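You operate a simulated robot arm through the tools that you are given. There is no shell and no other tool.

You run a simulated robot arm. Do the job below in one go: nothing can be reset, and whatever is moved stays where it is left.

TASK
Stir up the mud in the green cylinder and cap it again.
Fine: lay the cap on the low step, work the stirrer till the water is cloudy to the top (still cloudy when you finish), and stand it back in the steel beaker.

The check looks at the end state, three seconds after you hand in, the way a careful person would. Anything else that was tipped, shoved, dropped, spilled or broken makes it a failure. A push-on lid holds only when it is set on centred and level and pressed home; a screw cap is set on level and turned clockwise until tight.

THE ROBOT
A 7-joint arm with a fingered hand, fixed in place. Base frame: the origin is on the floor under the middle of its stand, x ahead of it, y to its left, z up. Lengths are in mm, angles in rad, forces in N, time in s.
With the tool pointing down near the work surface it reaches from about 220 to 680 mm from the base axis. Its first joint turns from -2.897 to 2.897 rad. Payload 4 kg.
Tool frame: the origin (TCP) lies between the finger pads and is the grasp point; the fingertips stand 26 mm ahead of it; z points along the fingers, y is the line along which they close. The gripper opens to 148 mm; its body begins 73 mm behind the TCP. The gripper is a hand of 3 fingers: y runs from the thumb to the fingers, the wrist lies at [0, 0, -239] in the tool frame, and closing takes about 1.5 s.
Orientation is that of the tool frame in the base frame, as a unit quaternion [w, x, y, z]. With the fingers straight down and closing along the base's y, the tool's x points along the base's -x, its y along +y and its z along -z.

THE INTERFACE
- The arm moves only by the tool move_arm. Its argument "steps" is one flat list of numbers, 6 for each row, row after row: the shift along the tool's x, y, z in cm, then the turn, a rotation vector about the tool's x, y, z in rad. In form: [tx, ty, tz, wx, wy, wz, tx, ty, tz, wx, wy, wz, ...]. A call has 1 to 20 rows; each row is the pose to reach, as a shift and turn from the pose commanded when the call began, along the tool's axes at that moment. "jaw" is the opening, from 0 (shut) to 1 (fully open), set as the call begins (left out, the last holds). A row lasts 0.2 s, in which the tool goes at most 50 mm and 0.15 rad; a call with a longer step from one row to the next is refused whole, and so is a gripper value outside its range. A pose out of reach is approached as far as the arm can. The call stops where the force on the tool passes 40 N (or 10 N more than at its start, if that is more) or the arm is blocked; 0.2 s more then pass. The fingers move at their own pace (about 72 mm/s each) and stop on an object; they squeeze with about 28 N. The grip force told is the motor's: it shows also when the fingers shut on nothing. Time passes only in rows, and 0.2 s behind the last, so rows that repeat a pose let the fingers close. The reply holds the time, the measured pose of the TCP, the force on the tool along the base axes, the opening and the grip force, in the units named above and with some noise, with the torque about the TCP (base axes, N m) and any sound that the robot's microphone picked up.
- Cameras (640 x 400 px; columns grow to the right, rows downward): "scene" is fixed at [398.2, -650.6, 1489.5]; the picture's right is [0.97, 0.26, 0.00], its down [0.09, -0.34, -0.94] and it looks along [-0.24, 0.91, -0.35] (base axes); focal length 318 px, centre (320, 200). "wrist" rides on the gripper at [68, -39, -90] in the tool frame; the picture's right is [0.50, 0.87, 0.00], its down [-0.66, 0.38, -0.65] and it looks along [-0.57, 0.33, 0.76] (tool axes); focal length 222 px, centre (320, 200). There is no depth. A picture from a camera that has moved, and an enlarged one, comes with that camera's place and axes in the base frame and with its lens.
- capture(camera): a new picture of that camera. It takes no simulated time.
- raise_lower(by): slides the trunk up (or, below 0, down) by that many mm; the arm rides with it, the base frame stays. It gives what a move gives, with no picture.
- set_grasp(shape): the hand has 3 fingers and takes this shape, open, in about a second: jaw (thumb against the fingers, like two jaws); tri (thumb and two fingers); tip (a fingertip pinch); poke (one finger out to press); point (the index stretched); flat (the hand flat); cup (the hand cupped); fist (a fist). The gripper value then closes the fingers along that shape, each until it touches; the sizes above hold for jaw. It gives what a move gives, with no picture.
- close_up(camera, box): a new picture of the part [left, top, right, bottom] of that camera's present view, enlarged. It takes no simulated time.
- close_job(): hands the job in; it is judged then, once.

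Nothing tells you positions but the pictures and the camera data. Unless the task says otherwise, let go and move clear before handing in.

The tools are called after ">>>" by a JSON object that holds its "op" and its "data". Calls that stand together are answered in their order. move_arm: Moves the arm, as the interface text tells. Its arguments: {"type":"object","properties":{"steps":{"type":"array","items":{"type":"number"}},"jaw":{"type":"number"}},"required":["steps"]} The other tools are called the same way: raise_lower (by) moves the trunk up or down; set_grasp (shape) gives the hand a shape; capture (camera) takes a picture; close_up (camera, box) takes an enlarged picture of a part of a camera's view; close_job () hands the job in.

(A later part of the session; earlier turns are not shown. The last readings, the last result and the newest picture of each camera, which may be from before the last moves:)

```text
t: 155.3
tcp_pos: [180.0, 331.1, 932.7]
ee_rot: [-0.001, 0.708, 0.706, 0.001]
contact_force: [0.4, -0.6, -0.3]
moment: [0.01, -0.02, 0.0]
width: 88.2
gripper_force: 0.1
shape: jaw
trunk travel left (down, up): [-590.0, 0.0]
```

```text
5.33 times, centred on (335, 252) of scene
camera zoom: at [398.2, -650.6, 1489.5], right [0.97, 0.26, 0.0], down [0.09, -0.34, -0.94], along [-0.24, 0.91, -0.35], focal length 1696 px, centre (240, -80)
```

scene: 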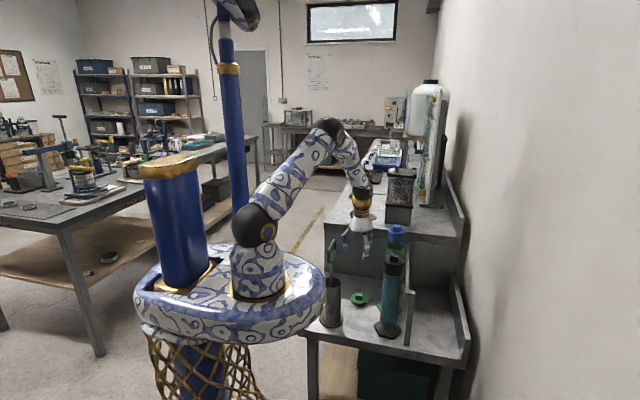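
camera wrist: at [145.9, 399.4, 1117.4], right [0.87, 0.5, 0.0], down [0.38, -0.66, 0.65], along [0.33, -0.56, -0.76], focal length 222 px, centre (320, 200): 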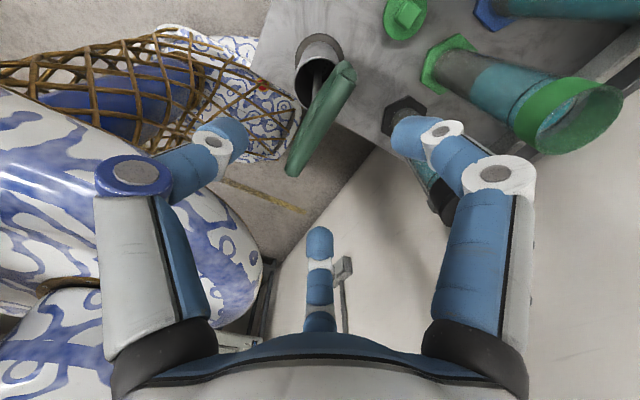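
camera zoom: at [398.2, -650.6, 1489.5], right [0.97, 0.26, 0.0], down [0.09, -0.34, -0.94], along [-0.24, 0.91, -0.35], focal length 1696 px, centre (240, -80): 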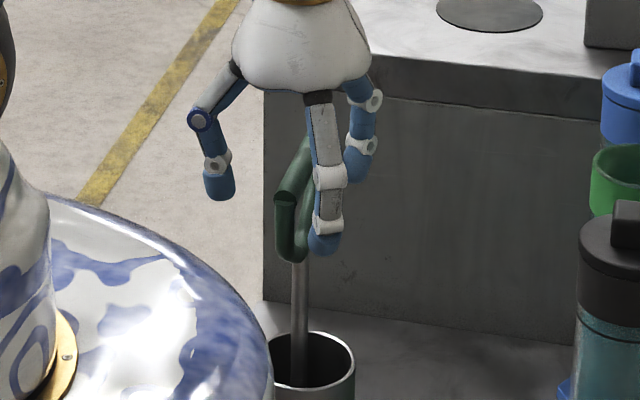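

>>> {"op": "move_arm", "data": {"steps": [0, 0.1, 0, 0, 0, 0, 0, 0.1, 0, 0, 0, 0, 0, 0.1, 0, 0, 0, 0, 0, 0.1, 0, 0, 0, 0, 0, 0.1, 0, 0, 0, 0, 0, 0.1, 0, 0, 0, 0, 0, 0.1, 0, 0, 0, 0], "jaw": 0}}

>>> {"op": "close_up", "data": {"camera": "wrist", "box": [200, 20, 440, 260]}}

>>> {"op": "close_up", "data": {"camera": "scene", "box": [310, 215, 360, 290]}}

```text
t: 156.9
tcp_pos: [181.0, 332.5, 933.1]
ee_rot: [-0.002, 0.708, 0.707, 0.001]
contact_force: [0.1, 0.0, 0.7]
moment: [-0.02, -0.03, 0.02]
width: 0.1
gripper_force: 28.5
shape: jaw
trunk travel left (down, up): [-590.0, 0.0]
```

```text
1.67 times, centred on (320, 140) of wrist
camera zoom: at [142.1, 399.6, 1024.4], right [0.87, 0.5, 0.0], down [0.38, -0.66, 0.65], along [0.33, -0.56, -0.76], focal length 370 px, centre (320, 300)
```

zoom: 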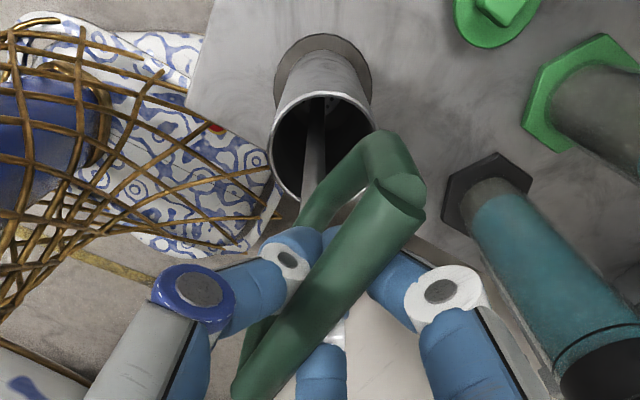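

```text
5.33 times, centred on (335, 252) of scene
camera zoom: at [398.2, -650.6, 1489.5], right [0.97, 0.26, 0.0], down [0.09, -0.34, -0.94], along [-0.24, 0.91, -0.35], focal length 1696 px, centre (240, -80)
```

zoom: 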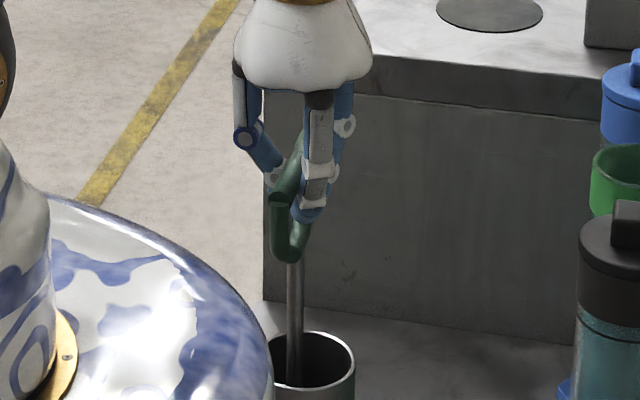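

The fingertips met under the bar without clamping it; this grip is too deep. I'll reopen, rise 14 mm to the height that worked before, and close again.

>>> {"op": "move_arm", "data": {"steps": [0, 0, 0, 0, 0, 0, 0, 0, 0, 0, 0, 0, 0, 0, 0, 0, 0, 0, 0, -0.1, -0.5, 0, 0, 0, 0, -0.2, -1.0, 0, 0, 0, 0, -0.2, -1.4, 0, 0, 0, 0, -0.2, -1.4, 0, 0, 0], "jaw": 0.6}}

>>> {"op": "close_up", "data": {"camera": "wrist", "box": [200, 20, 440, 260]}}

>>> {"op": "close_up", "data": {"camera": "scene", "box": [310, 215, 360, 290]}}

```text
t: 158.5
tcp_pos: [178.9, 332.2, 947.9]
ee_rot: [-0.001, 0.708, 0.707, 0.002]
contact_force: [1.2, 0.1, -0.4]
moment: [0.01, -0.03, 0.02]
width: 88.7
gripper_force: 0.0
shape: jaw
trunk travel left (down, up): [-590.0, 0.0]
```

```text
1.67 times, centred on (320, 140) of wrist
camera zoom: at [140.1, 399.8, 1038.7], right [0.87, 0.5, 0.0], down [0.38, -0.66, 0.65], along [0.33, -0.56, -0.76], focal length 370 px, centre (320, 300)
```

zoom: 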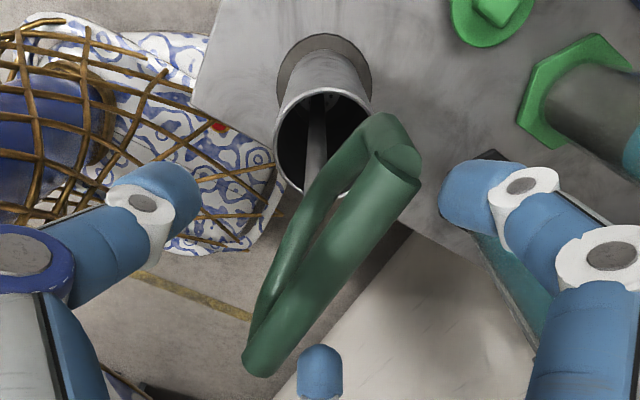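

```text
5.33 times, centred on (335, 252) of scene
camera zoom: at [398.2, -650.6, 1489.5], right [0.97, 0.26, 0.0], down [0.09, -0.34, -0.94], along [-0.24, 0.91, -0.35], focal length 1696 px, centre (240, -80)
```

zoom: 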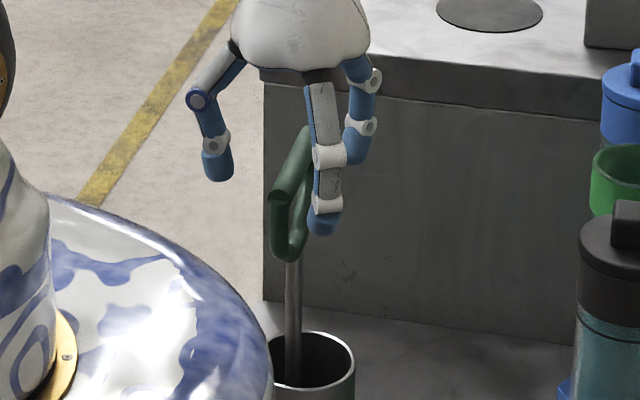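

>>> {"op": "move_arm", "data": {"steps": [0, -0.12, 0, 0, 0, 0, 0, -0.12, 0, 0, 0, 0, 0, -0.12, 0, 0, 0, 0, 0, -0.12, 0, 0, 0, 0, 0, -0.12, 0, 0, 0, 0, 0, -0.12, 0, 0, 0, 0, 0, -0.12, 0, 0, 0, 0], "jaw": 0}}

>>> {"op": "close_up", "data": {"camera": "wrist", "box": [200, 20, 440, 260]}}

>>> {"op": "close_up", "data": {"camera": "scene", "box": [310, 215, 360, 290]}}

```text
t: 160.1
tcp_pos: [176.7, 332.1, 948.1]
ee_rot: [-0.001, 0.708, 0.707, 0.001]
contact_force: [0.3, 0.0, -1.7]
moment: [-0.03, -0.03, 0.02]
width: 6.8
gripper_force: 28.4
shape: jaw
trunk travel left (down, up): [-590.0, 0.0]
```

```text
1.67 times, centred on (320, 140) of wrist
camera zoom: at [139.1, 399.9, 1038.5], right [0.87, 0.5, 0.0], down [0.38, -0.66, 0.65], along [0.33, -0.56, -0.76], focal length 370 px, centre (320, 300)
```

zoom: 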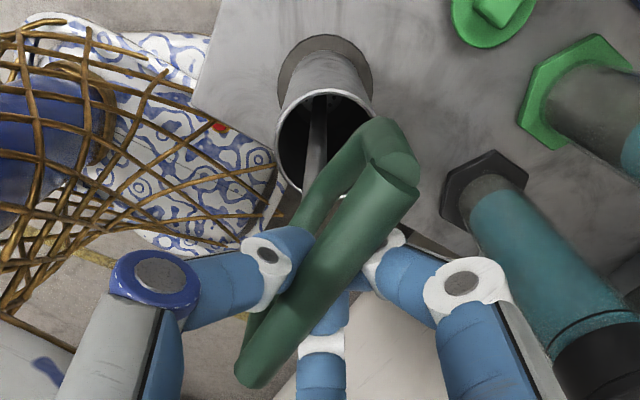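

```text
5.33 times, centred on (335, 252) of scene
camera zoom: at [398.2, -650.6, 1489.5], right [0.97, 0.26, 0.0], down [0.09, -0.34, -0.94], along [-0.24, 0.91, -0.35], focal length 1696 px, centre (240, -80)
```

zoom: 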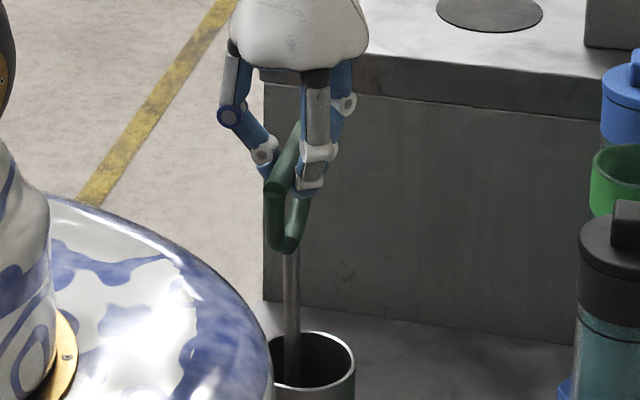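

A good clamp, and it has already lifted the stirrer slightly. I'll raise it out of the beaker and take it over to the cylinder.

>>> {"op": "move_arm", "data": {"steps": [0, 0.1, -1, 0, 0, 0, 0, 0.3, -3, 0, 0, 0, 0, 0.5, -6, 0, 0, 0, 0, 0.55, -9.5, 0, 0, 0, 0, 0.55, -13, 0, 0, 0, 0, 0.55, -17, 0, 0, 0, 0, 0.55, -21, 0, 0, 0, 0, 0.55, -25, 0, 0, 0, 0, 0.55, -28.5, 0, 0, 0, 0, 0.55, -30.2, 0, 0, 0]}}

>>> {"op": "move_arm", "data": {"steps": [0.7, 1.2, 0, 0, 0, 0, 2.0, 3.6, 0, 0, 0, 0, 3.6, 6.5, 0, 0, 0, 0, 5.3, 9.6, 0, 0, 0, 0, 7.0, 12.7, 0, 0, 0, 0, 8.7, 15.7, 0, 0, 0, 0, 10.2, 18.4, 0, 0, 0, 0, 11.3, 20.4, 0, 0, 0, 0, 11.85, 21.4, 0, 0, 0, 0, 11.85, 21.4, 0, 0, 0, 0, 11.85, 21.4, 0, 0, 0, 0, 11.85, 21.4, 0, 0, 0, 0]}}

>>> {"op": "close_up", "data": {"camera": "scene", "box": [380, 205, 420, 265]}}

>>> {"op": "close_up", "data": {"camera": "wrist", "box": [290, 40, 350, 120]}}

```text
t: 162.3
tcp_pos: [183.5, 330.3, 1249.2]
ee_rot: [-0.001, 0.708, 0.707, 0.0]
contact_force: [0.0, -0.3, -1.0]
moment: [-0.03, -0.01, 0.01]
width: 6.5
gripper_force: 28.2
shape: jaw
trunk travel left (down, up): [-590.0, 0.0]
```

```text
t: 164.9
tcp_pos: [397.5, 450.2, 1251.7]
ee_rot: [-0.001, 0.707, 0.707, 0.001]
contact_force: [0.5, -0.3, -2.0]
moment: [-0.02, 0.04, -0.02]
width: 6.5
gripper_force: 28.0
shape: jaw
trunk travel left (down, up): [-590.0, 0.0]
```

```text
6.67 times, centred on (400, 235) of scene
camera zoom: at [398.2, -650.6, 1489.5], right [0.97, 0.26, 0.0], down [0.09, -0.34, -0.94], along [-0.24, 0.91, -0.35], focal length 2120 px, centre (-213, -33)
```

zoom: 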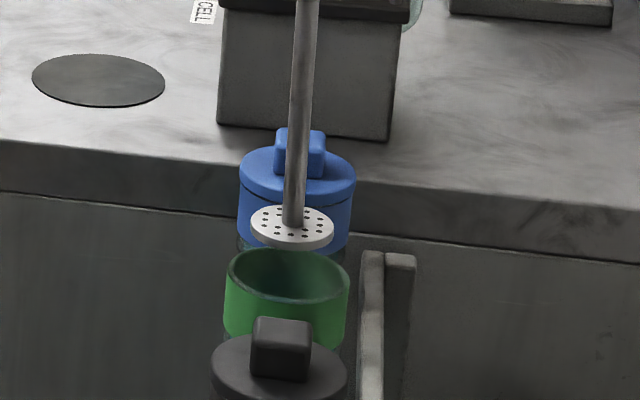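

```text
5.00 times, centred on (320, 80) of wrist
camera zoom: at [359.0, 517.3, 1341.2], right [0.87, 0.5, 0.0], down [0.38, -0.66, 0.65], along [0.33, -0.56, -0.76], focal length 1111 px, centre (320, 800)
```

zoom: 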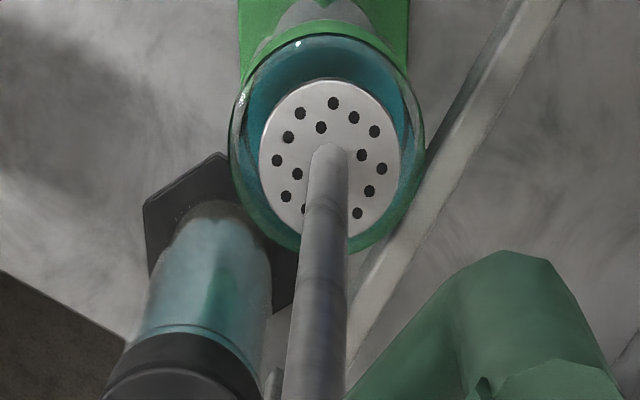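

Alignment over the mouth is within about 1.5 mm. I'll trim y and lower the stirrer in.

>>> {"op": "move_arm", "data": {"steps": [-0.12, 0.03, 0.5, 0, 0, 0, -0.12, 0.03, 1.5, 0, 0, 0, -0.12, 0.03, 3.0, 0, 0, 0, -0.12, 0.03, 4.5, 0, 0, 0, -0.12, 0.03, 4.5, 0, 0, 0]}}

>>> {"op": "close_up", "data": {"camera": "wrist", "box": [290, 40, 350, 120]}}

>>> {"op": "close_up", "data": {"camera": "scene", "box": [380, 205, 420, 265]}}

```text
t: 166.1
tcp_pos: [397.0, 448.0, 1205.0]
ee_rot: [-0.001, 0.708, 0.707, 0.001]
contact_force: [-0.1, -0.9, -2.4]
moment: [-0.01, 0.0, 0.0]
width: 6.1
gripper_force: 28.2
shape: jaw
trunk travel left (down, up): [-590.0, 0.0]
```

```text
5.00 times, centred on (320, 80) of wrist
camera zoom: at [359.4, 516.2, 1295.4], right [0.87, 0.5, 0.0], down [0.38, -0.66, 0.65], along [0.33, -0.56, -0.76], focal length 1111 px, centre (320, 800)
```

zoom: 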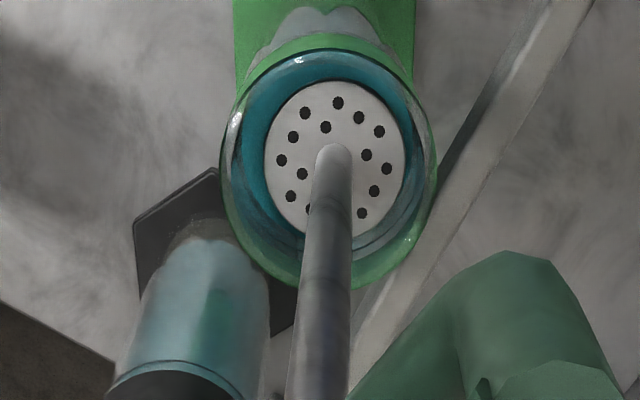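

```text
6.67 times, centred on (400, 235) of scene
camera zoom: at [398.2, -650.6, 1489.5], right [0.97, 0.26, 0.0], down [0.09, -0.34, -0.94], along [-0.24, 0.91, -0.35], focal length 2120 px, centre (-213, -33)
```

zoom: 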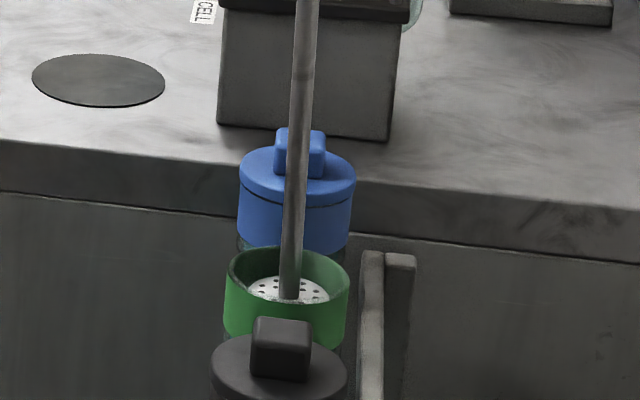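

>>> {"op": "move_arm", "data": {"steps": [-0.07, -0.16, 0.3, 0, 0, 0, -0.07, -0.16, 1.8, 0, 0, 0, -0.07, -0.16, 3.8, 0, 0, 0, -0.07, -0.16, 5.8, 0, 0, 0, -0.07, -0.16, 7.8, 0, 0, 0, -0.07, -0.16, 9.8, 0, 0, 0, -0.07, -0.16, 11.8, 0, 0, 0, -0.07, -0.16, 13.8, 0, 0, 0, -0.07, -0.16, 15.8, 0, 0, 0, -0.07, -0.16, 17.8, 0, 0, 0, -0.07, -0.16, 19.8, 0, 0, 0, -0.07, -0.16, 21.8, 0, 0, 0, -0.07, -0.16, 23, 0, 0, 0, -0.07, -0.16, 23.8, 0, 0, 0]}}

>>> {"op": "close_up", "data": {"camera": "scene", "box": [375, 200, 420, 260]}}

>>> {"op": "close_up", "data": {"camera": "wrist", "box": [240, 20, 420, 180]}}

```text
t: 169.1
tcp_pos: [395.8, 448.5, 967.1]
ee_rot: [-0.002, 0.708, 0.706, 0.001]
contact_force: [0.3, 0.8, -0.7]
moment: [0.02, -0.02, 0.01]
width: 6.3
gripper_force: 28.0
shape: jaw
trunk travel left (down, up): [-590.0, 0.0]
```

```text
6.67 times, centred on (398, 230) of scene
camera zoom: at [398.2, -650.6, 1489.5], right [0.97, 0.26, 0.0], down [0.09, -0.34, -0.94], along [-0.24, 0.91, -0.35], focal length 2120 px, centre (-197, 0)
```

zoom: 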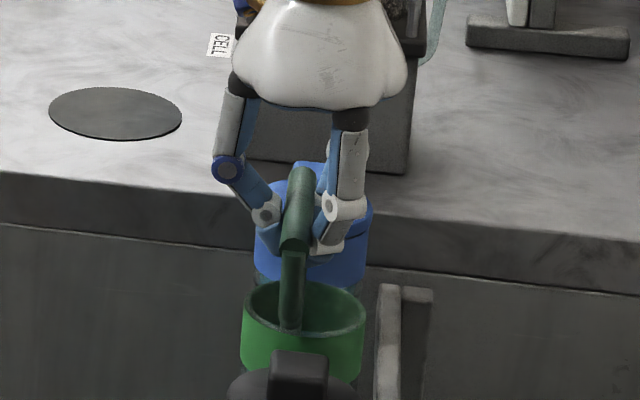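

```text
2.50 times, centred on (330, 100) of wrist
camera zoom: at [357.5, 515.9, 1057.2], right [0.87, 0.5, 0.0], down [0.38, -0.66, 0.65], along [0.33, -0.56, -0.76], focal length 555 px, centre (295, 450)
```

zoom: 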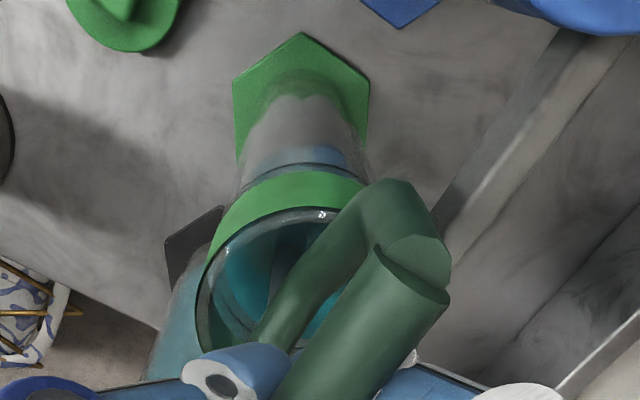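

The plate is down in the mud zone again and I've worked out the whole finishing sequence in advance. Now I'll stir with full-length strokes.

>>> {"op": "move_arm", "data": {"steps": [0, 0, -3, 0, 0, 0, 0, 0, -7, 0, 0, 0, 0, 0, -11, 0, 0, 0, 0, 0, -15, 0, 0, 0, 0, 0, -18, 0, 0, 0, 0, 0, -14, 0, 0, 0, 0, 0, -10, 0, 0, 0, 0, 0, -6, 0, 0, 0, 0, 0, -2, 0, 0, 0, 0, 0, 0, 0, 0, 0, 0, 0, -3, 0, 0, 0, 0, 0, -7, 0, 0, 0, 0, 0, -11, 0, 0, 0, 0, 0, -15, 0, 0, 0, 0, 0, -18, 0, 0, 0, 0, 0, -14, 0, 0, 0, 0, 0, -10, 0, 0, 0, 0, 0, -6, 0, 0, 0, 0, 0, -2, 0, 0, 0, 0, 0, 0, 0, 0, 0]}}

>>> {"op": "move_arm", "data": {"steps": [0, 0, -3, 0, 0, 0, 0, 0, -7, 0, 0, 0, 0, 0, -11, 0, 0, 0, 0, 0, -15, 0, 0, 0, 0, 0, -18, 0, 0, 0, 0, 0, -14, 0, 0, 0, 0, 0, -10, 0, 0, 0, 0, 0, -6, 0, 0, 0, 0, 0, -2, 0, 0, 0, 0, 0, 0, 0, 0, 0, 0, 0, -3, 0, 0, 0, 0, 0, -7, 0, 0, 0, 0, 0, -11, 0, 0, 0, 0, 0, -15, 0, 0, 0, 0, 0, -18, 0, 0, 0, 0, 0, -14, 0, 0, 0, 0, 0, -10, 0, 0, 0, 0, 0, -6, 0, 0, 0, 0, 0, -2, 0, 0, 0, 0, 0, 0, 0, 0, 0]}}

>>> {"op": "close_up", "data": {"camera": "wrist", "box": [240, 20, 420, 180]}}

>>> {"op": "close_up", "data": {"camera": "scene", "box": [370, 205, 420, 345]}}

```text
t: 173.3
tcp_pos: [394.8, 448.7, 964.8]
ee_rot: [-0.002, 0.707, 0.708, 0.001]
contact_force: [-0.2, 0.5, 0.3]
moment: [0.0, 0.0, 0.02]
width: 6.1
gripper_force: 28.1
shape: jaw
trunk travel left (down, up): [-590.0, 0.0]
```

```text
t: 177.5
tcp_pos: [394.4, 449.2, 966.3]
ee_rot: [-0.001, 0.708, 0.707, 0.001]
contact_force: [0.6, 0.5, -1.6]
moment: [0.0, -0.01, -0.03]
width: 5.9
gripper_force: 28.1
shape: jaw
trunk travel left (down, up): [-590.0, 0.0]
```

```text
2.50 times, centred on (330, 100) of wrist
camera zoom: at [357.1, 516.4, 1057.4], right [0.87, 0.5, 0.0], down [0.38, -0.66, 0.65], along [0.33, -0.56, -0.76], focal length 555 px, centre (295, 450)
```

zoom: 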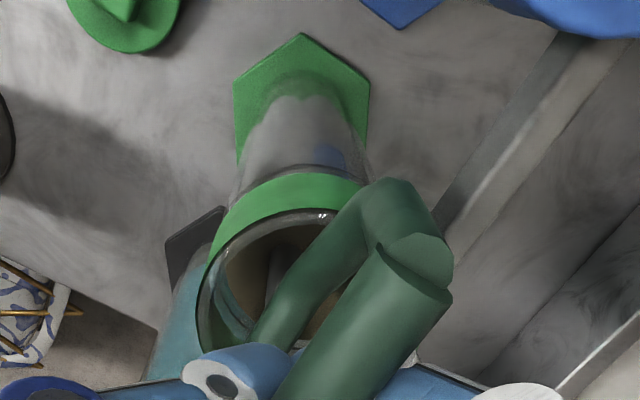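

```text
2.86 times, centred on (395, 275) of scene
camera zoom: at [398.2, -650.6, 1489.5], right [0.97, 0.26, 0.0], down [0.09, -0.34, -0.94], along [-0.24, 0.91, -0.35], focal length 909 px, centre (106, -14)
```

zoom: 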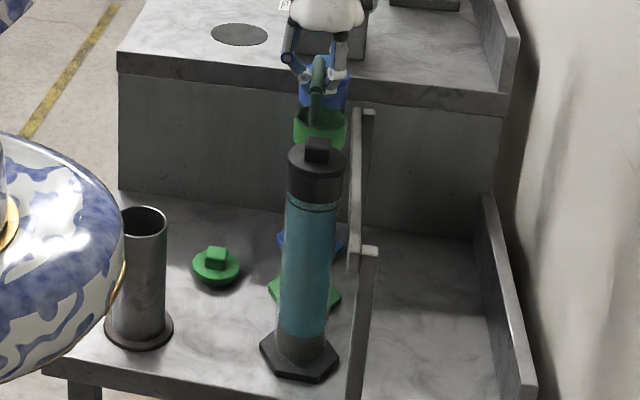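

It's cloudy brown again. I'll do two more full rounds, the last one flowing straight into the withdrawal.

>>> {"op": "move_arm", "data": {"steps": [0, 0, -3, 0, 0, 0, 0, 0, -7, 0, 0, 0, 0, 0, -11, 0, 0, 0, 0, 0, -15, 0, 0, 0, 0, 0, -18, 0, 0, 0, 0, 0, -14, 0, 0, 0, 0, 0, -10, 0, 0, 0, 0, 0, -6, 0, 0, 0, 0, 0, -2, 0, 0, 0, 0, 0, 0, 0, 0, 0, 0, 0, -3, 0, 0, 0, 0, 0, -7, 0, 0, 0, 0, 0, -11, 0, 0, 0, 0, 0, -15, 0, 0, 0, 0, 0, -18, 0, 0, 0, 0, 0, -14, 0, 0, 0, 0, 0, -10, 0, 0, 0, 0, 0, -6, 0, 0, 0, 0, 0, -2, 0, 0, 0, 0, 0, 0, 0, 0, 0]}}

>>> {"op": "move_arm", "data": {"steps": [0, 0, -3, 0, 0, 0, 0, 0, -7, 0, 0, 0, 0, 0, -11, 0, 0, 0, 0, 0, -15, 0, 0, 0, 0, 0, -18, 0, 0, 0, 0, 0, -14, 0, 0, 0, 0, 0, -10, 0, 0, 0, 0, 0, -6, 0, 0, 0, 0, 0, -2, 0, 0, 0, 0, 0, 0, 0, 0, 0, 0, 0, -4.5, 0, 0, 0, 0, 0, -9.5, 0, 0, 0, 0, 0, -14.5, 0, 0, 0, 0, 0, -18.5, 0, 0, 0, 0, 0, -22, 0, 0, 0, 0, 0, -25.5, 0, 0, 0, 0, 0, -28.6, 0, 0, 0]}}

>>> {"op": "close_up", "data": {"camera": "wrist", "box": [290, 40, 350, 120]}}

>>> {"op": "close_up", "data": {"camera": "scene", "box": [380, 205, 420, 265]}}

```text
t: 181.7
tcp_pos: [396.6, 449.2, 967.4]
ee_rot: [-0.002, 0.707, 0.707, 0.002]
contact_force: [0.2, -0.8, -0.5]
moment: [0.0, -0.05, 0.03]
width: 6.1
gripper_force: 27.8
shape: jaw
trunk travel left (down, up): [-590.0, 0.0]
```

```text
t: 185.3
tcp_pos: [395.9, 448.2, 1254.5]
ee_rot: [-0.001, 0.708, 0.707, 0.0]
contact_force: [-0.1, 0.7, -0.9]
moment: [-0.01, -0.01, 0.01]
width: 6.3
gripper_force: 27.4
shape: jaw
trunk travel left (down, up): [-590.0, 0.0]
```

```text
5.00 times, centred on (320, 80) of wrist
camera zoom: at [357.8, 514.6, 1344.7], right [0.87, 0.5, 0.0], down [0.38, -0.66, 0.65], along [0.33, -0.56, -0.76], focal length 1111 px, centre (320, 800)
```

zoom: 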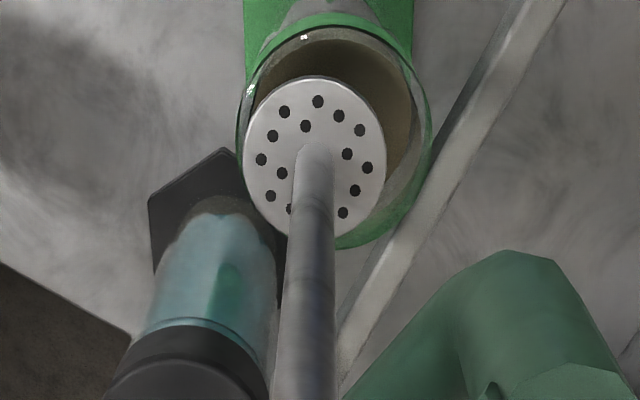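

```text
6.67 times, centred on (400, 235) of scene
camera zoom: at [398.2, -650.6, 1489.5], right [0.97, 0.26, 0.0], down [0.09, -0.34, -0.94], along [-0.24, 0.91, -0.35], focal length 2120 px, centre (-213, -33)
```

zoom: 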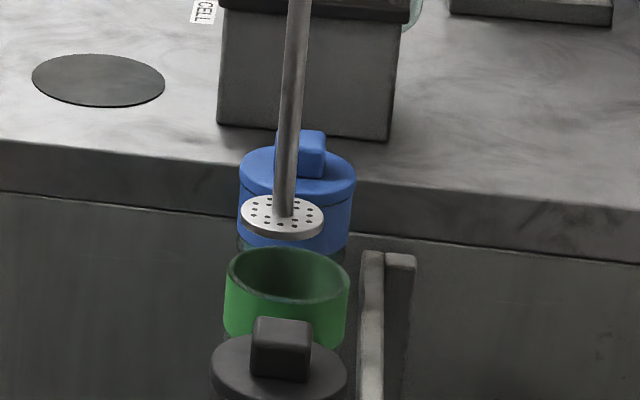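

The mud is stirred up to the top and the stirrer is out. Now I'll finish quickly, starting with the move straight to the beaker.

>>> {"op": "move_arm", "data": {"steps": [-1.175, -2.115, 0, 0, 0, 0, -3.41, -6.13, 0, 0, 0, 0, -5.64, -10.15, 1.5, 0, 0, 0, -7.755, -13.96, 3.8, 0, 0, 0, -9.635, -17.34, 6.8, 0, 0, 0, -11.16, -20.09, 10, 0, 0, 0, -11.75, -21.15, 12.5, 0, 0, 0]}}

>>> {"op": "close_up", "data": {"camera": "wrist", "box": [290, 40, 350, 120]}}

>>> {"op": "close_up", "data": {"camera": "scene", "box": [310, 220, 360, 300]}}

```text
t: 186.9
tcp_pos: [183.2, 330.8, 1127.0]
ee_rot: [-0.001, 0.708, 0.706, 0.001]
contact_force: [-0.7, 0.1, -1.2]
moment: [0.02, 0.02, 0.0]
width: 6.3
gripper_force: 27.9
shape: jaw
trunk travel left (down, up): [-590.0, 0.0]
```

```text
5.00 times, centred on (320, 80) of wrist
camera zoom: at [145.4, 397.7, 1218.3], right [0.87, 0.5, 0.0], down [0.38, -0.66, 0.65], along [0.33, -0.56, -0.76], focal length 1111 px, centre (320, 800)
```

zoom: 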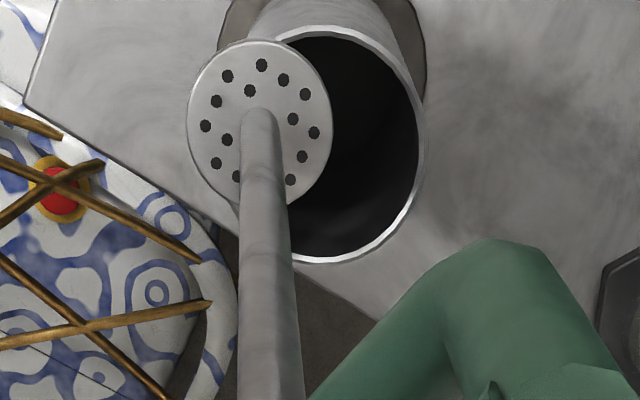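

```text
5.00 times, centred on (335, 260) of scene
camera zoom: at [398.2, -650.6, 1489.5], right [0.97, 0.26, 0.0], down [0.09, -0.34, -0.94], along [-0.24, 0.91, -0.35], focal length 1590 px, centre (245, -100)
```

zoom: 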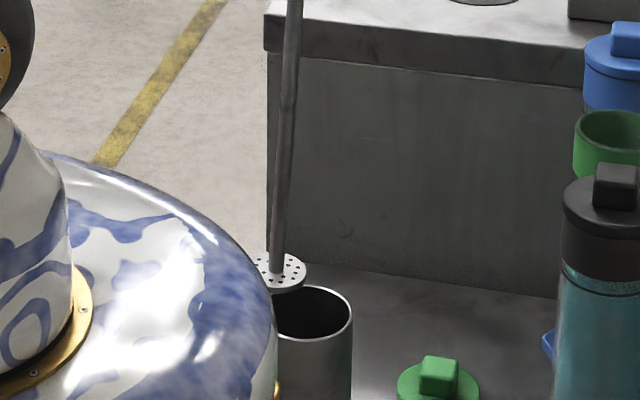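

>>> {"op": "move_arm", "data": {"steps": [0, 0, 0, 0, 0, 0, 0, 0, 0, 0, 0, 0]}}

>>> {"op": "close_up", "data": {"camera": "wrist", "box": [290, 40, 350, 120]}}

>>> {"op": "close_up", "data": {"camera": "scene", "box": [310, 220, 360, 300]}}

```text
t: 187.5
tcp_pos: [183.7, 330.3, 1126.8]
ee_rot: [-0.001, 0.708, 0.706, 0.001]
contact_force: [0.2, -1.0, -1.8]
moment: [-0.01, 0.02, 0.0]
width: 5.7
gripper_force: 28.2
shape: jaw
trunk travel left (down, up): [-590.0, 0.0]
```

```text
5.00 times, centred on (320, 80) of wrist
camera zoom: at [145.5, 397.9, 1218.6], right [0.87, 0.5, 0.0], down [0.38, -0.66, 0.65], along [0.33, -0.56, -0.76], focal length 1111 px, centre (320, 800)
```

zoom: 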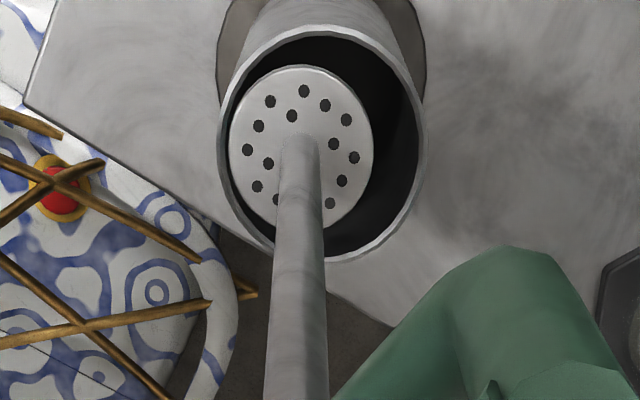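

```text
5.00 times, centred on (335, 260) of scene
camera zoom: at [398.2, -650.6, 1489.5], right [0.97, 0.26, 0.0], down [0.09, -0.34, -0.94], along [-0.24, 0.91, -0.35], focal length 1590 px, centre (245, -100)
```

zoom: 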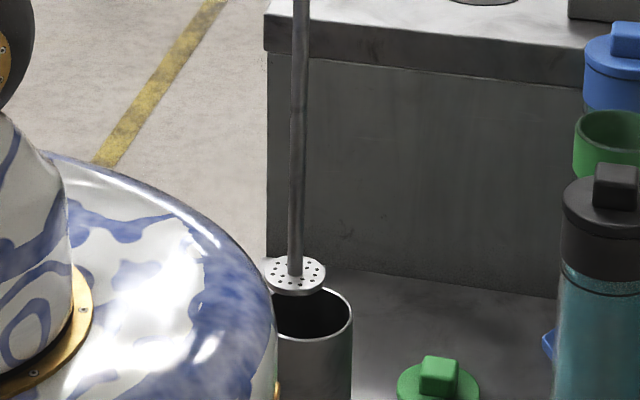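

The stirrer is swinging back toward plumb, which puts it over the beaker centre. I'll lower it now.

>>> {"op": "move_arm", "data": {"steps": [0, 0, 1.0, 0, 0, 0, 0, 0, 2.8, 0, 0, 0, 0, 0, 6.5, 0, 0, 0, 0, 0, 11, 0, 0, 0, 0, 0, 15, 0, 0, 0, 0, 0, 17.8, 0, 0, 0, 0, 0, 18.8, 0, 0, 0]}}

>>> {"op": "close_up", "data": {"camera": "scene", "box": [310, 215, 360, 290]}}

>>> {"op": "close_up", "data": {"camera": "wrist", "box": [200, 20, 440, 260]}}

```text
t: 189.1
tcp_pos: [183.6, 330.4, 939.8]
ee_rot: [-0.002, 0.708, 0.706, 0.001]
contact_force: [-0.9, -0.2, -1.7]
moment: [0.04, -0.02, 0.02]
width: 6.2
gripper_force: 28.5
shape: jaw
trunk travel left (down, up): [-590.0, 0.0]
```

```text
5.33 times, centred on (335, 252) of scene
camera zoom: at [398.2, -650.6, 1489.5], right [0.97, 0.26, 0.0], down [0.09, -0.34, -0.94], along [-0.24, 0.91, -0.35], focal length 1696 px, centre (240, -80)
```

zoom: 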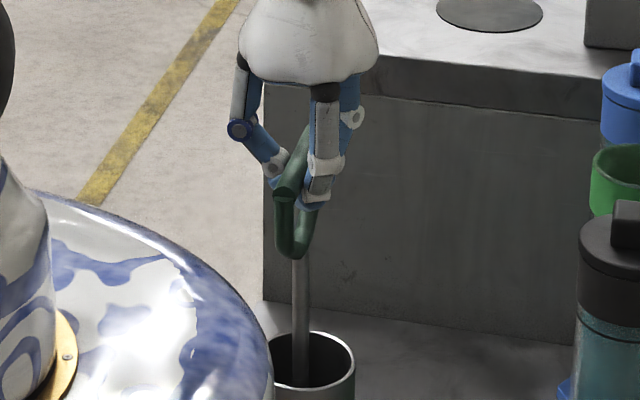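

```text
1.67 times, centred on (320, 140) of wrist
camera zoom: at [145.7, 398.8, 1030.0], right [0.87, 0.5, 0.0], down [0.38, -0.66, 0.65], along [0.33, -0.56, -0.76], focal length 370 px, centre (320, 300)
```

zoom: 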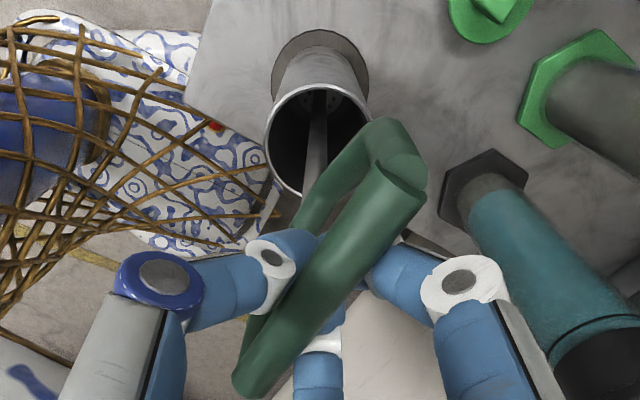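

The stirrer is 3 mm above the beaker floor. I'll set it down, release, and go straight to the cap.

>>> {"op": "move_arm", "data": {"steps": [0, 0, 0.35, 0, 0, 0, 0, 0, 0.55, 0, 0, 0]}}

>>> {"op": "close_up", "data": {"camera": "scene", "box": [310, 215, 360, 290]}}

```text
t: 189.7
tcp_pos: [184.7, 330.9, 934.1]
ee_rot: [-0.001, 0.707, 0.707, 0.001]
contact_force: [0.4, -0.1, -0.9]
moment: [0.01, 0.0, -0.01]
width: 5.8
gripper_force: 27.8
shape: jaw
trunk travel left (down, up): [-590.0, 0.0]
```

```text
5.33 times, centred on (335, 252) of scene
camera zoom: at [398.2, -650.6, 1489.5], right [0.97, 0.26, 0.0], down [0.09, -0.34, -0.94], along [-0.24, 0.91, -0.35], focal length 1696 px, centre (240, -80)
```

zoom: 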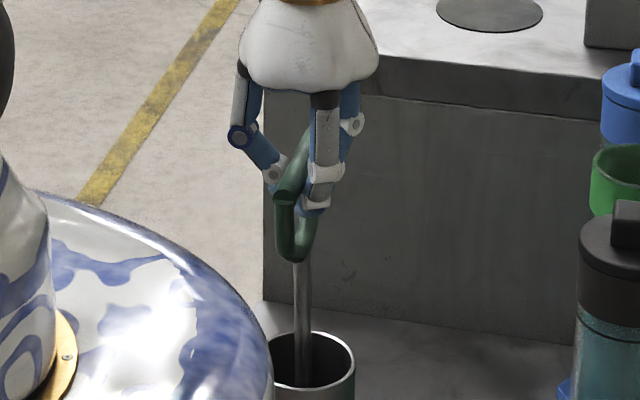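

It has landed. I'll release it and move to the cap in one sequence.

>>> {"op": "move_arm", "data": {"steps": [0, 0, 0, 0, 0, 0, 0, 0, 0, 0, 0, 0, 0, 0, 0, 0, 0, 0, 0, 0, -3, 0, 0, 0, 0, 0, -7, 0, 0, 0, 2.2, 1.3, -10, 0, 0, 0, 5.8, 3.4, -10.5, 0, 0, 0, 9.8, 5.8, -10.5, 0, 0, 0, 12.4, 7.3, -8.5, 0, 0, 0, 13.19, 7.79, -4.2, 0, 0, 0, 13.19, 7.79, 0.7, 0, 0, 0, 13.19, 7.79, 5.6, 0, 0, 0, 13.19, 7.79, 10.5, 0, 0, 0, 13.19, 7.79, 15.4, 0, 0, 0, 13.19, 7.79, 20, 0, 0, 0, 13.19, 7.79, 23.8, 0, 0, 0, 13.19, 7.79, 25.6, 0, 0, 0, 13.19, 7.79, 26.25, 0, 0, 0], "jaw": 0.6}}

>>> {"op": "close_up", "data": {"camera": "wrist", "box": [240, 60, 400, 220]}}

>>> {"op": "close_up", "data": {"camera": "scene", "box": [315, 230, 385, 310]}}

```text
t: 193.5
tcp_pos: [261.4, 464.9, 672.6]
ee_rot: [-0.001, 0.708, 0.707, 0.001]
contact_force: [0.8, 0.1, 0.5]
moment: [0.02, -0.01, 0.0]
width: 88.2
gripper_force: 0.1
shape: jaw
trunk travel left (down, up): [-590.0, 0.0]
```

```text
2.50 times, centred on (320, 140) of wrist
camera zoom: at [223.6, 531.6, 762.6], right [0.87, 0.5, 0.0], down [0.38, -0.66, 0.65], along [0.33, -0.56, -0.76], focal length 555 px, centre (320, 350)
```

zoom: 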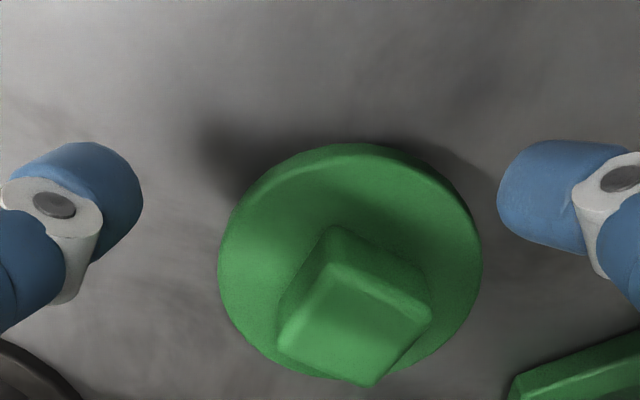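

```text
5.00 times, centred on (350, 270) of scene
camera zoom: at [398.2, -650.6, 1489.5], right [0.97, 0.26, 0.0], down [0.09, -0.34, -0.94], along [-0.24, 0.91, -0.35], focal length 1590 px, centre (170, -150)
```

zoom: 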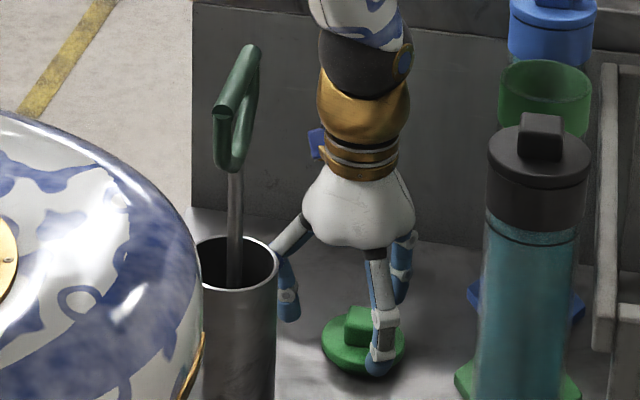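

The cap is exactly where I left it and the stirrer stands in the beaker. I'll grip the knob and carry it straight over the cylinder.

>>> {"op": "move_arm", "data": {"steps": [0, 0, 0, 0, 0, 0, 0, 0, 0, 0, 0, 0, 0, 0, 0, 0, 0, 0, 0, 0, 0, 0, 0, 0, 0, 0, -0.5, 0, 0, 0, 0, 0, -3, 0, 0, 0, 0, 0, -7.8, 0, 0, 0, 0, 0, -12.6, 0, 0, 0, 0, 0, -17.4, 0, 0, 0, 0, 0, -22.2, 0, 0, 0, -0.1, 1.5, -26.5, 0, 0, 0, -0.4, 5, -29.5, 0, 0, 0, -0.85, 9.3, -31, 0, 0, 0, -1.15, 12.2, -31.2, 0, 0, 0, -1.25, 12.98, -31.05, 0, 0, 0, -1.25, 12.98, -31.05, 0, 0, 0], "jaw": 0}}

>>> {"op": "close_up", "data": {"camera": "scene", "box": [386, 231, 406, 247]}}

>>> {"op": "close_up", "data": {"camera": "wrist", "box": [240, 60, 400, 220]}}

>>> {"op": "close_up", "data": {"camera": "scene", "box": [375, 220, 415, 260]}}

```text
t: 196.9
tcp_pos: [391.5, 450.4, 983.0]
ee_rot: [-0.001, 0.707, 0.707, 0.001]
contact_force: [0.6, 0.1, -1.3]
moment: [0.02, 0.01, -0.01]
width: 17.9
gripper_force: 28.0
shape: jaw
trunk travel left (down, up): [-590.0, 0.0]
```

```text
16.00 times, centred on (396, 239) of scene
camera zoom: at [398.2, -650.6, 1489.5], right [0.97, 0.26, 0.0], down [0.09, -0.34, -0.94], along [-0.24, 0.91, -0.35], focal length 5089 px, centre (-896, -424)
```

zoom: 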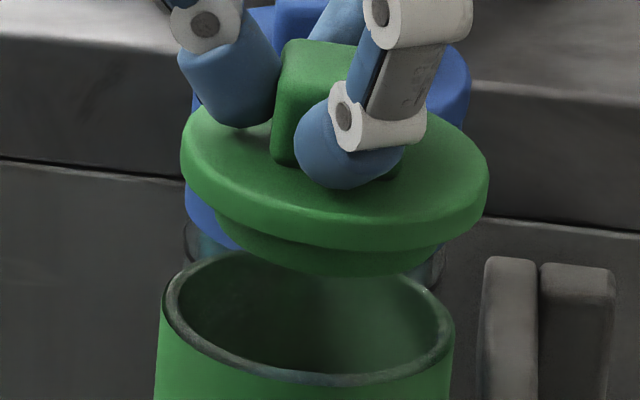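

```text
2.50 times, centred on (320, 140) of wrist
camera zoom: at [353.9, 518.3, 1073.6], right [0.87, 0.5, 0.0], down [0.38, -0.66, 0.65], along [0.33, -0.56, -0.76], focal length 555 px, centre (320, 350)
```

zoom: 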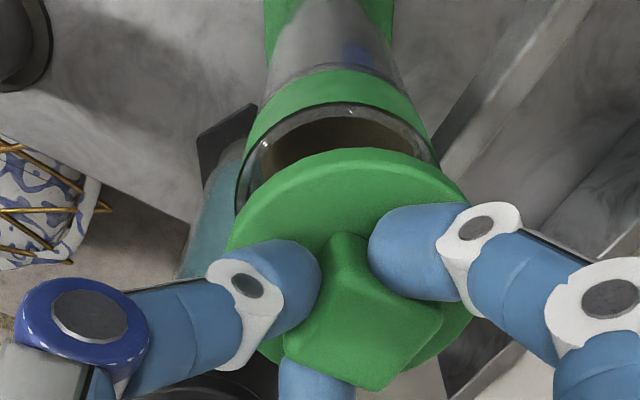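

```text
10.00 times, centred on (395, 240) of scene
camera zoom: at [398.2, -650.6, 1489.5], right [0.97, 0.26, 0.0], down [0.09, -0.34, -0.94], along [-0.24, 0.91, -0.35], focal length 3180 px, centre (-430, -200)
```

zoom: 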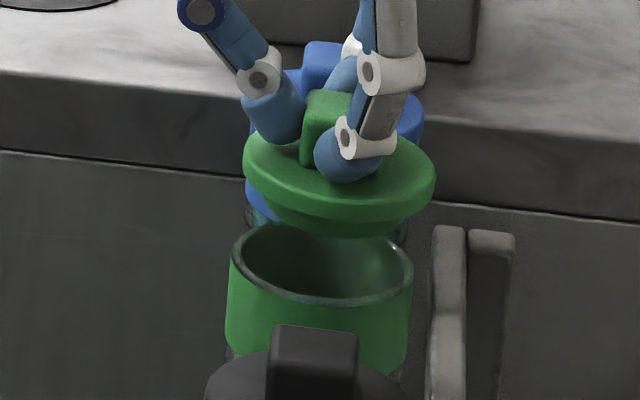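

The cap sits about 2.7 mm too far toward +x and 1.2 mm toward +y in this grip. I'll correct that while lowering onto the mouth.

>>> {"op": "move_arm", "data": {"steps": [-0.06, -0.14, 0.4, 0, 0, 0, -0.12, -0.27, 1.0, 0, 0, 0, -0.12, -0.27, 1.5, 0, 0, 0, -0.12, -0.27, 1.5, 0, 0, 0]}}

>>> {"op": "close_up", "data": {"camera": "scene", "box": [386, 234, 406, 250]}}

>>> {"op": "close_up", "data": {"camera": "wrist", "box": [240, 60, 400, 220]}}

```text
t: 197.9
tcp_pos: [388.9, 449.5, 967.6]
ee_rot: [-0.001, 0.708, 0.706, 0.001]
contact_force: [-1.1, -0.2, -0.9]
moment: [0.01, 0.01, 0.01]
width: 17.8
gripper_force: 27.6
shape: jaw
trunk travel left (down, up): [-590.0, 0.0]
```

```text
16.00 times, centred on (396, 242) of scene
camera zoom: at [398.2, -650.6, 1489.5], right [0.97, 0.26, 0.0], down [0.09, -0.34, -0.94], along [-0.24, 0.91, -0.35], focal length 5089 px, centre (-896, -472)
```

zoom: 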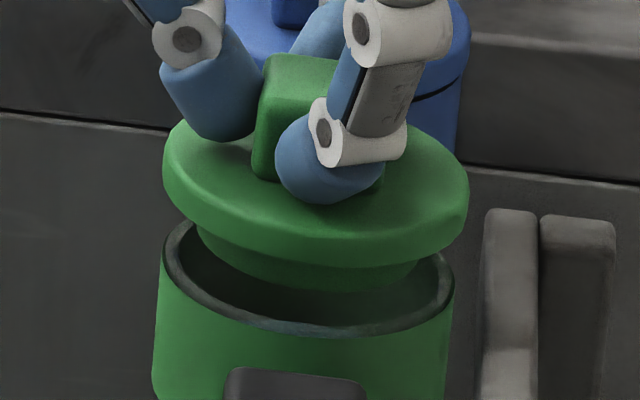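

```text
2.50 times, centred on (320, 140) of wrist
camera zoom: at [351.0, 516.6, 1057.9], right [0.87, 0.5, 0.0], down [0.38, -0.66, 0.65], along [0.33, -0.56, -0.76], focal length 555 px, centre (320, 350)
```

zoom: 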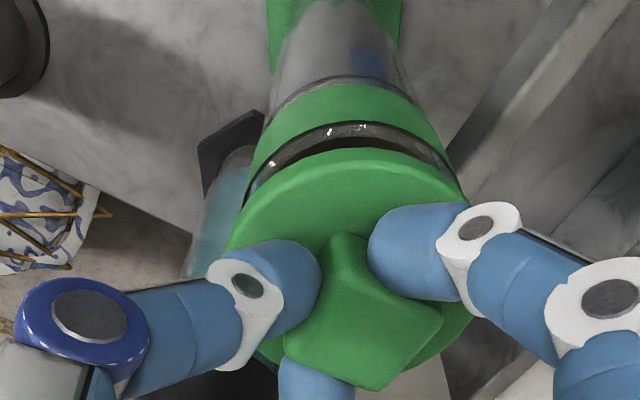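

Centred within about half a millimetre and level. I'll lower it and press.

>>> {"op": "move_arm", "data": {"steps": [0.03, 0, 0.6, 0, 0, 0, 0.03, 0, 1.1, 0, 0, 0, 0.03, 0, 1.4, 0, 0, 0, 0.03, 0, 1.6, 0, 0, 0]}}

>>> {"op": "close_up", "data": {"camera": "scene", "box": [386, 236, 406, 252]}}

```text
t: 198.9
tcp_pos: [389.6, 449.3, 951.9]
ee_rot: [0.0, 0.707, 0.707, 0.001]
contact_force: [0.3, -0.3, -0.4]
moment: [0.02, 0.0, 0.01]
width: 18.0
gripper_force: 27.8
shape: jaw
trunk travel left (down, up): [-590.0, 0.0]
```

```text
16.00 times, centred on (396, 244) of scene
camera zoom: at [398.2, -650.6, 1489.5], right [0.97, 0.26, 0.0], down [0.09, -0.34, -0.94], along [-0.24, 0.91, -0.35], focal length 5089 px, centre (-896, -504)
```

zoom: 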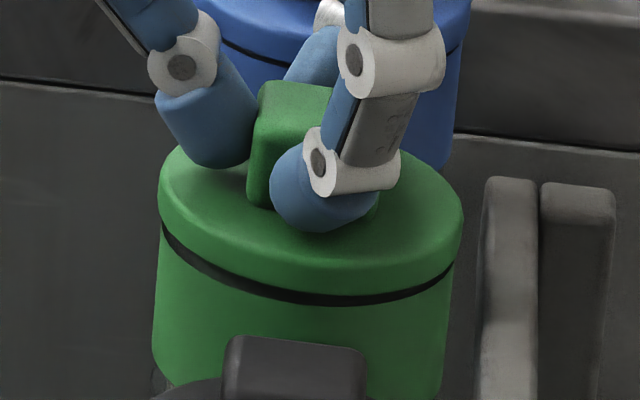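

>>> {"op": "move_arm", "data": {"steps": [0, 0, 0.15, 0, 0, 0, 0, 0, 0.3, 0, 0, 0, 0, 0, 0.4, 0, 0, 0]}}

>>> {"op": "close_up", "data": {"camera": "scene", "box": [386, 236, 406, 252]}}

```text
t: 199.7
tcp_pos: [388.8, 447.9, 948.0]
ee_rot: [-0.002, 0.708, 0.706, 0.002]
contact_force: [-1.0, 1.4, 9.9]
moment: [0.0, -0.11, 0.0]
width: 18.4
gripper_force: 27.7
shape: jaw
trunk travel left (down, up): [-590.0, 0.0]
heard: snap
```

```text
16.00 times, centred on (396, 244) of scene
camera zoom: at [398.2, -650.6, 1489.5], right [0.97, 0.26, 0.0], down [0.09, -0.34, -0.94], along [-0.24, 0.91, -0.35], focal length 5089 px, centre (-896, -504)
```

zoom: 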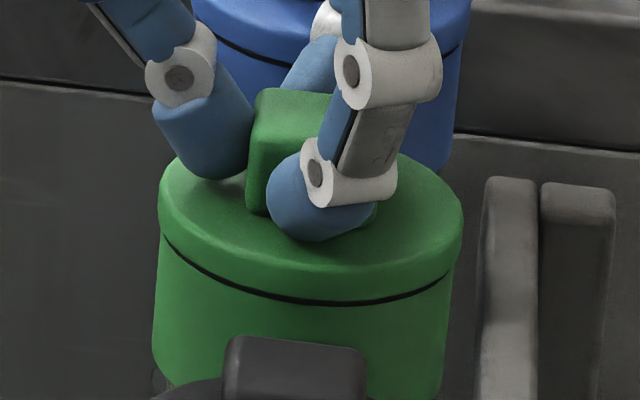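

It snapped home at 10 N, about 16 s after the last stroke. Now I'll release in small increments.

>>> {"op": "move_arm", "data": {"steps": [0, 0, 0, 0, 0, 0], "jaw": 0.115}}

>>> {"op": "move_arm", "data": {"steps": [0, 0, 0, 0, 0, 0], "jaw": 0.124}}

>>> {"op": "move_arm", "data": {"steps": [0, 0, 0, 0, 0, 0], "jaw": 0.132}}

>>> {"op": "move_arm", "data": {"steps": [0, 0, 0, 0, 0, 0], "jaw": 0.14}}

>>> {"op": "move_arm", "data": {"steps": [0, 0, 0, 0, 0, 0], "jaw": 0.155}}

>>> {"op": "close_up", "data": {"camera": "scene", "box": [386, 236, 406, 252]}}

```text
t: 200.1
tcp_pos: [388.5, 449.0, 949.1]
ee_rot: [-0.003, 0.707, 0.707, 0.002]
contact_force: [-1.1, 1.2, 10.3]
moment: [0.05, -0.09, -0.01]
width: 18.0
gripper_force: 28.1
shape: jaw
trunk travel left (down, up): [-590.0, 0.0]
```

```text
t: 200.5
tcp_pos: [389.9, 449.1, 947.9]
ee_rot: [-0.002, 0.708, 0.707, 0.0]
contact_force: [0.2, 1.4, 7.1]
moment: [0.05, -0.12, 0.02]
width: 21.3
gripper_force: 13.5
shape: jaw
trunk travel left (down, up): [-590.0, 0.0]
```

```text
t: 200.9
tcp_pos: [388.8, 448.7, 945.9]
ee_rot: [-0.001, 0.708, 0.706, 0.001]
contact_force: [1.3, 0.3, 1.1]
moment: [0.02, -0.07, -0.04]
width: 20.5
gripper_force: 28.0
shape: jaw
trunk travel left (down, up): [-590.0, 0.0]
```

```text
t: 201.3
tcp_pos: [389.4, 449.5, 948.2]
ee_rot: [-0.002, 0.708, 0.706, 0.002]
contact_force: [0.5, 0.2, 5.9]
moment: [0.02, -0.08, 0.0]
width: 22.7
gripper_force: 0.0
shape: jaw
trunk travel left (down, up): [-590.0, 0.0]
```

```text
t: 201.7
tcp_pos: [388.2, 449.3, 948.3]
ee_rot: [-0.001, 0.708, 0.706, 0.001]
contact_force: [0.4, 0.1, 5.1]
moment: [0.02, -0.06, -0.04]
width: 24.1
gripper_force: 0.0
shape: jaw
trunk travel left (down, up): [-590.0, 0.0]
```

```text
16.00 times, centred on (396, 244) of scene
camera zoom: at [398.2, -650.6, 1489.5], right [0.97, 0.26, 0.0], down [0.09, -0.34, -0.94], along [-0.24, 0.91, -0.35], focal length 5089 px, centre (-896, -504)
```

zoom: 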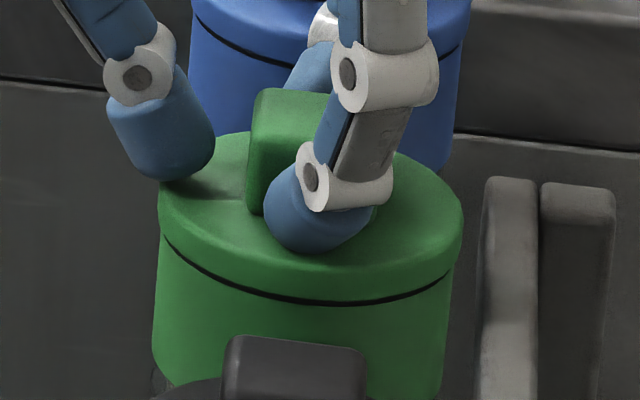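

Still latched, with no snap. A fingertip is lightly touching the flange, so I'll rise a little while opening further.

>>> {"op": "move_arm", "data": {"steps": [0, 0, -0.15, 0, 0, 0, 0, 0, -0.3, 0, 0, 0], "jaw": 0.175}}

>>> {"op": "move_arm", "data": {"steps": [0, 0, 0, 0, 0, 0, 0, 0, 0, 0, 0, 0], "jaw": 0.25}}

>>> {"op": "move_arm", "data": {"steps": [0, 0.2, 0, 0, 0, 0, 0, 0.4, -0.5, 0, 0, 0], "jaw": 0.42}}

>>> {"op": "close_up", "data": {"camera": "scene", "box": [386, 236, 406, 252]}}

```text
t: 202.3
tcp_pos: [388.3, 448.8, 951.5]
ee_rot: [-0.002, 0.708, 0.707, 0.0]
contact_force: [-1.5, 0.4, -2.6]
moment: [-0.03, 0.05, 0.0]
width: 26.3
gripper_force: 0.1
shape: jaw
trunk travel left (down, up): [-590.0, 0.0]
```

```text
t: 202.9
tcp_pos: [390.1, 448.9, 951.1]
ee_rot: [-0.001, 0.708, 0.706, 0.002]
contact_force: [-0.4, 0.0, -0.1]
moment: [-0.02, -0.02, 0.02]
width: 36.2
gripper_force: 0.1
shape: jaw
trunk travel left (down, up): [-590.0, 0.0]
```

```text
t: 203.5
tcp_pos: [394.1, 449.6, 954.7]
ee_rot: [-0.001, 0.708, 0.707, 0.0]
contact_force: [-0.6, -0.1, -0.2]
moment: [0.0, -0.01, 0.04]
width: 61.8
gripper_force: 0.0
shape: jaw
trunk travel left (down, up): [-590.0, 0.0]
```

```text
16.00 times, centred on (396, 244) of scene
camera zoom: at [398.2, -650.6, 1489.5], right [0.97, 0.26, 0.0], down [0.09, -0.34, -0.94], along [-0.24, 0.91, -0.35], focal length 5089 px, centre (-896, -504)
```

zoom: 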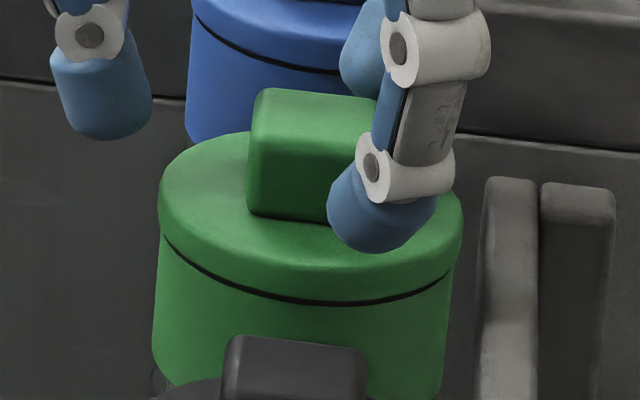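

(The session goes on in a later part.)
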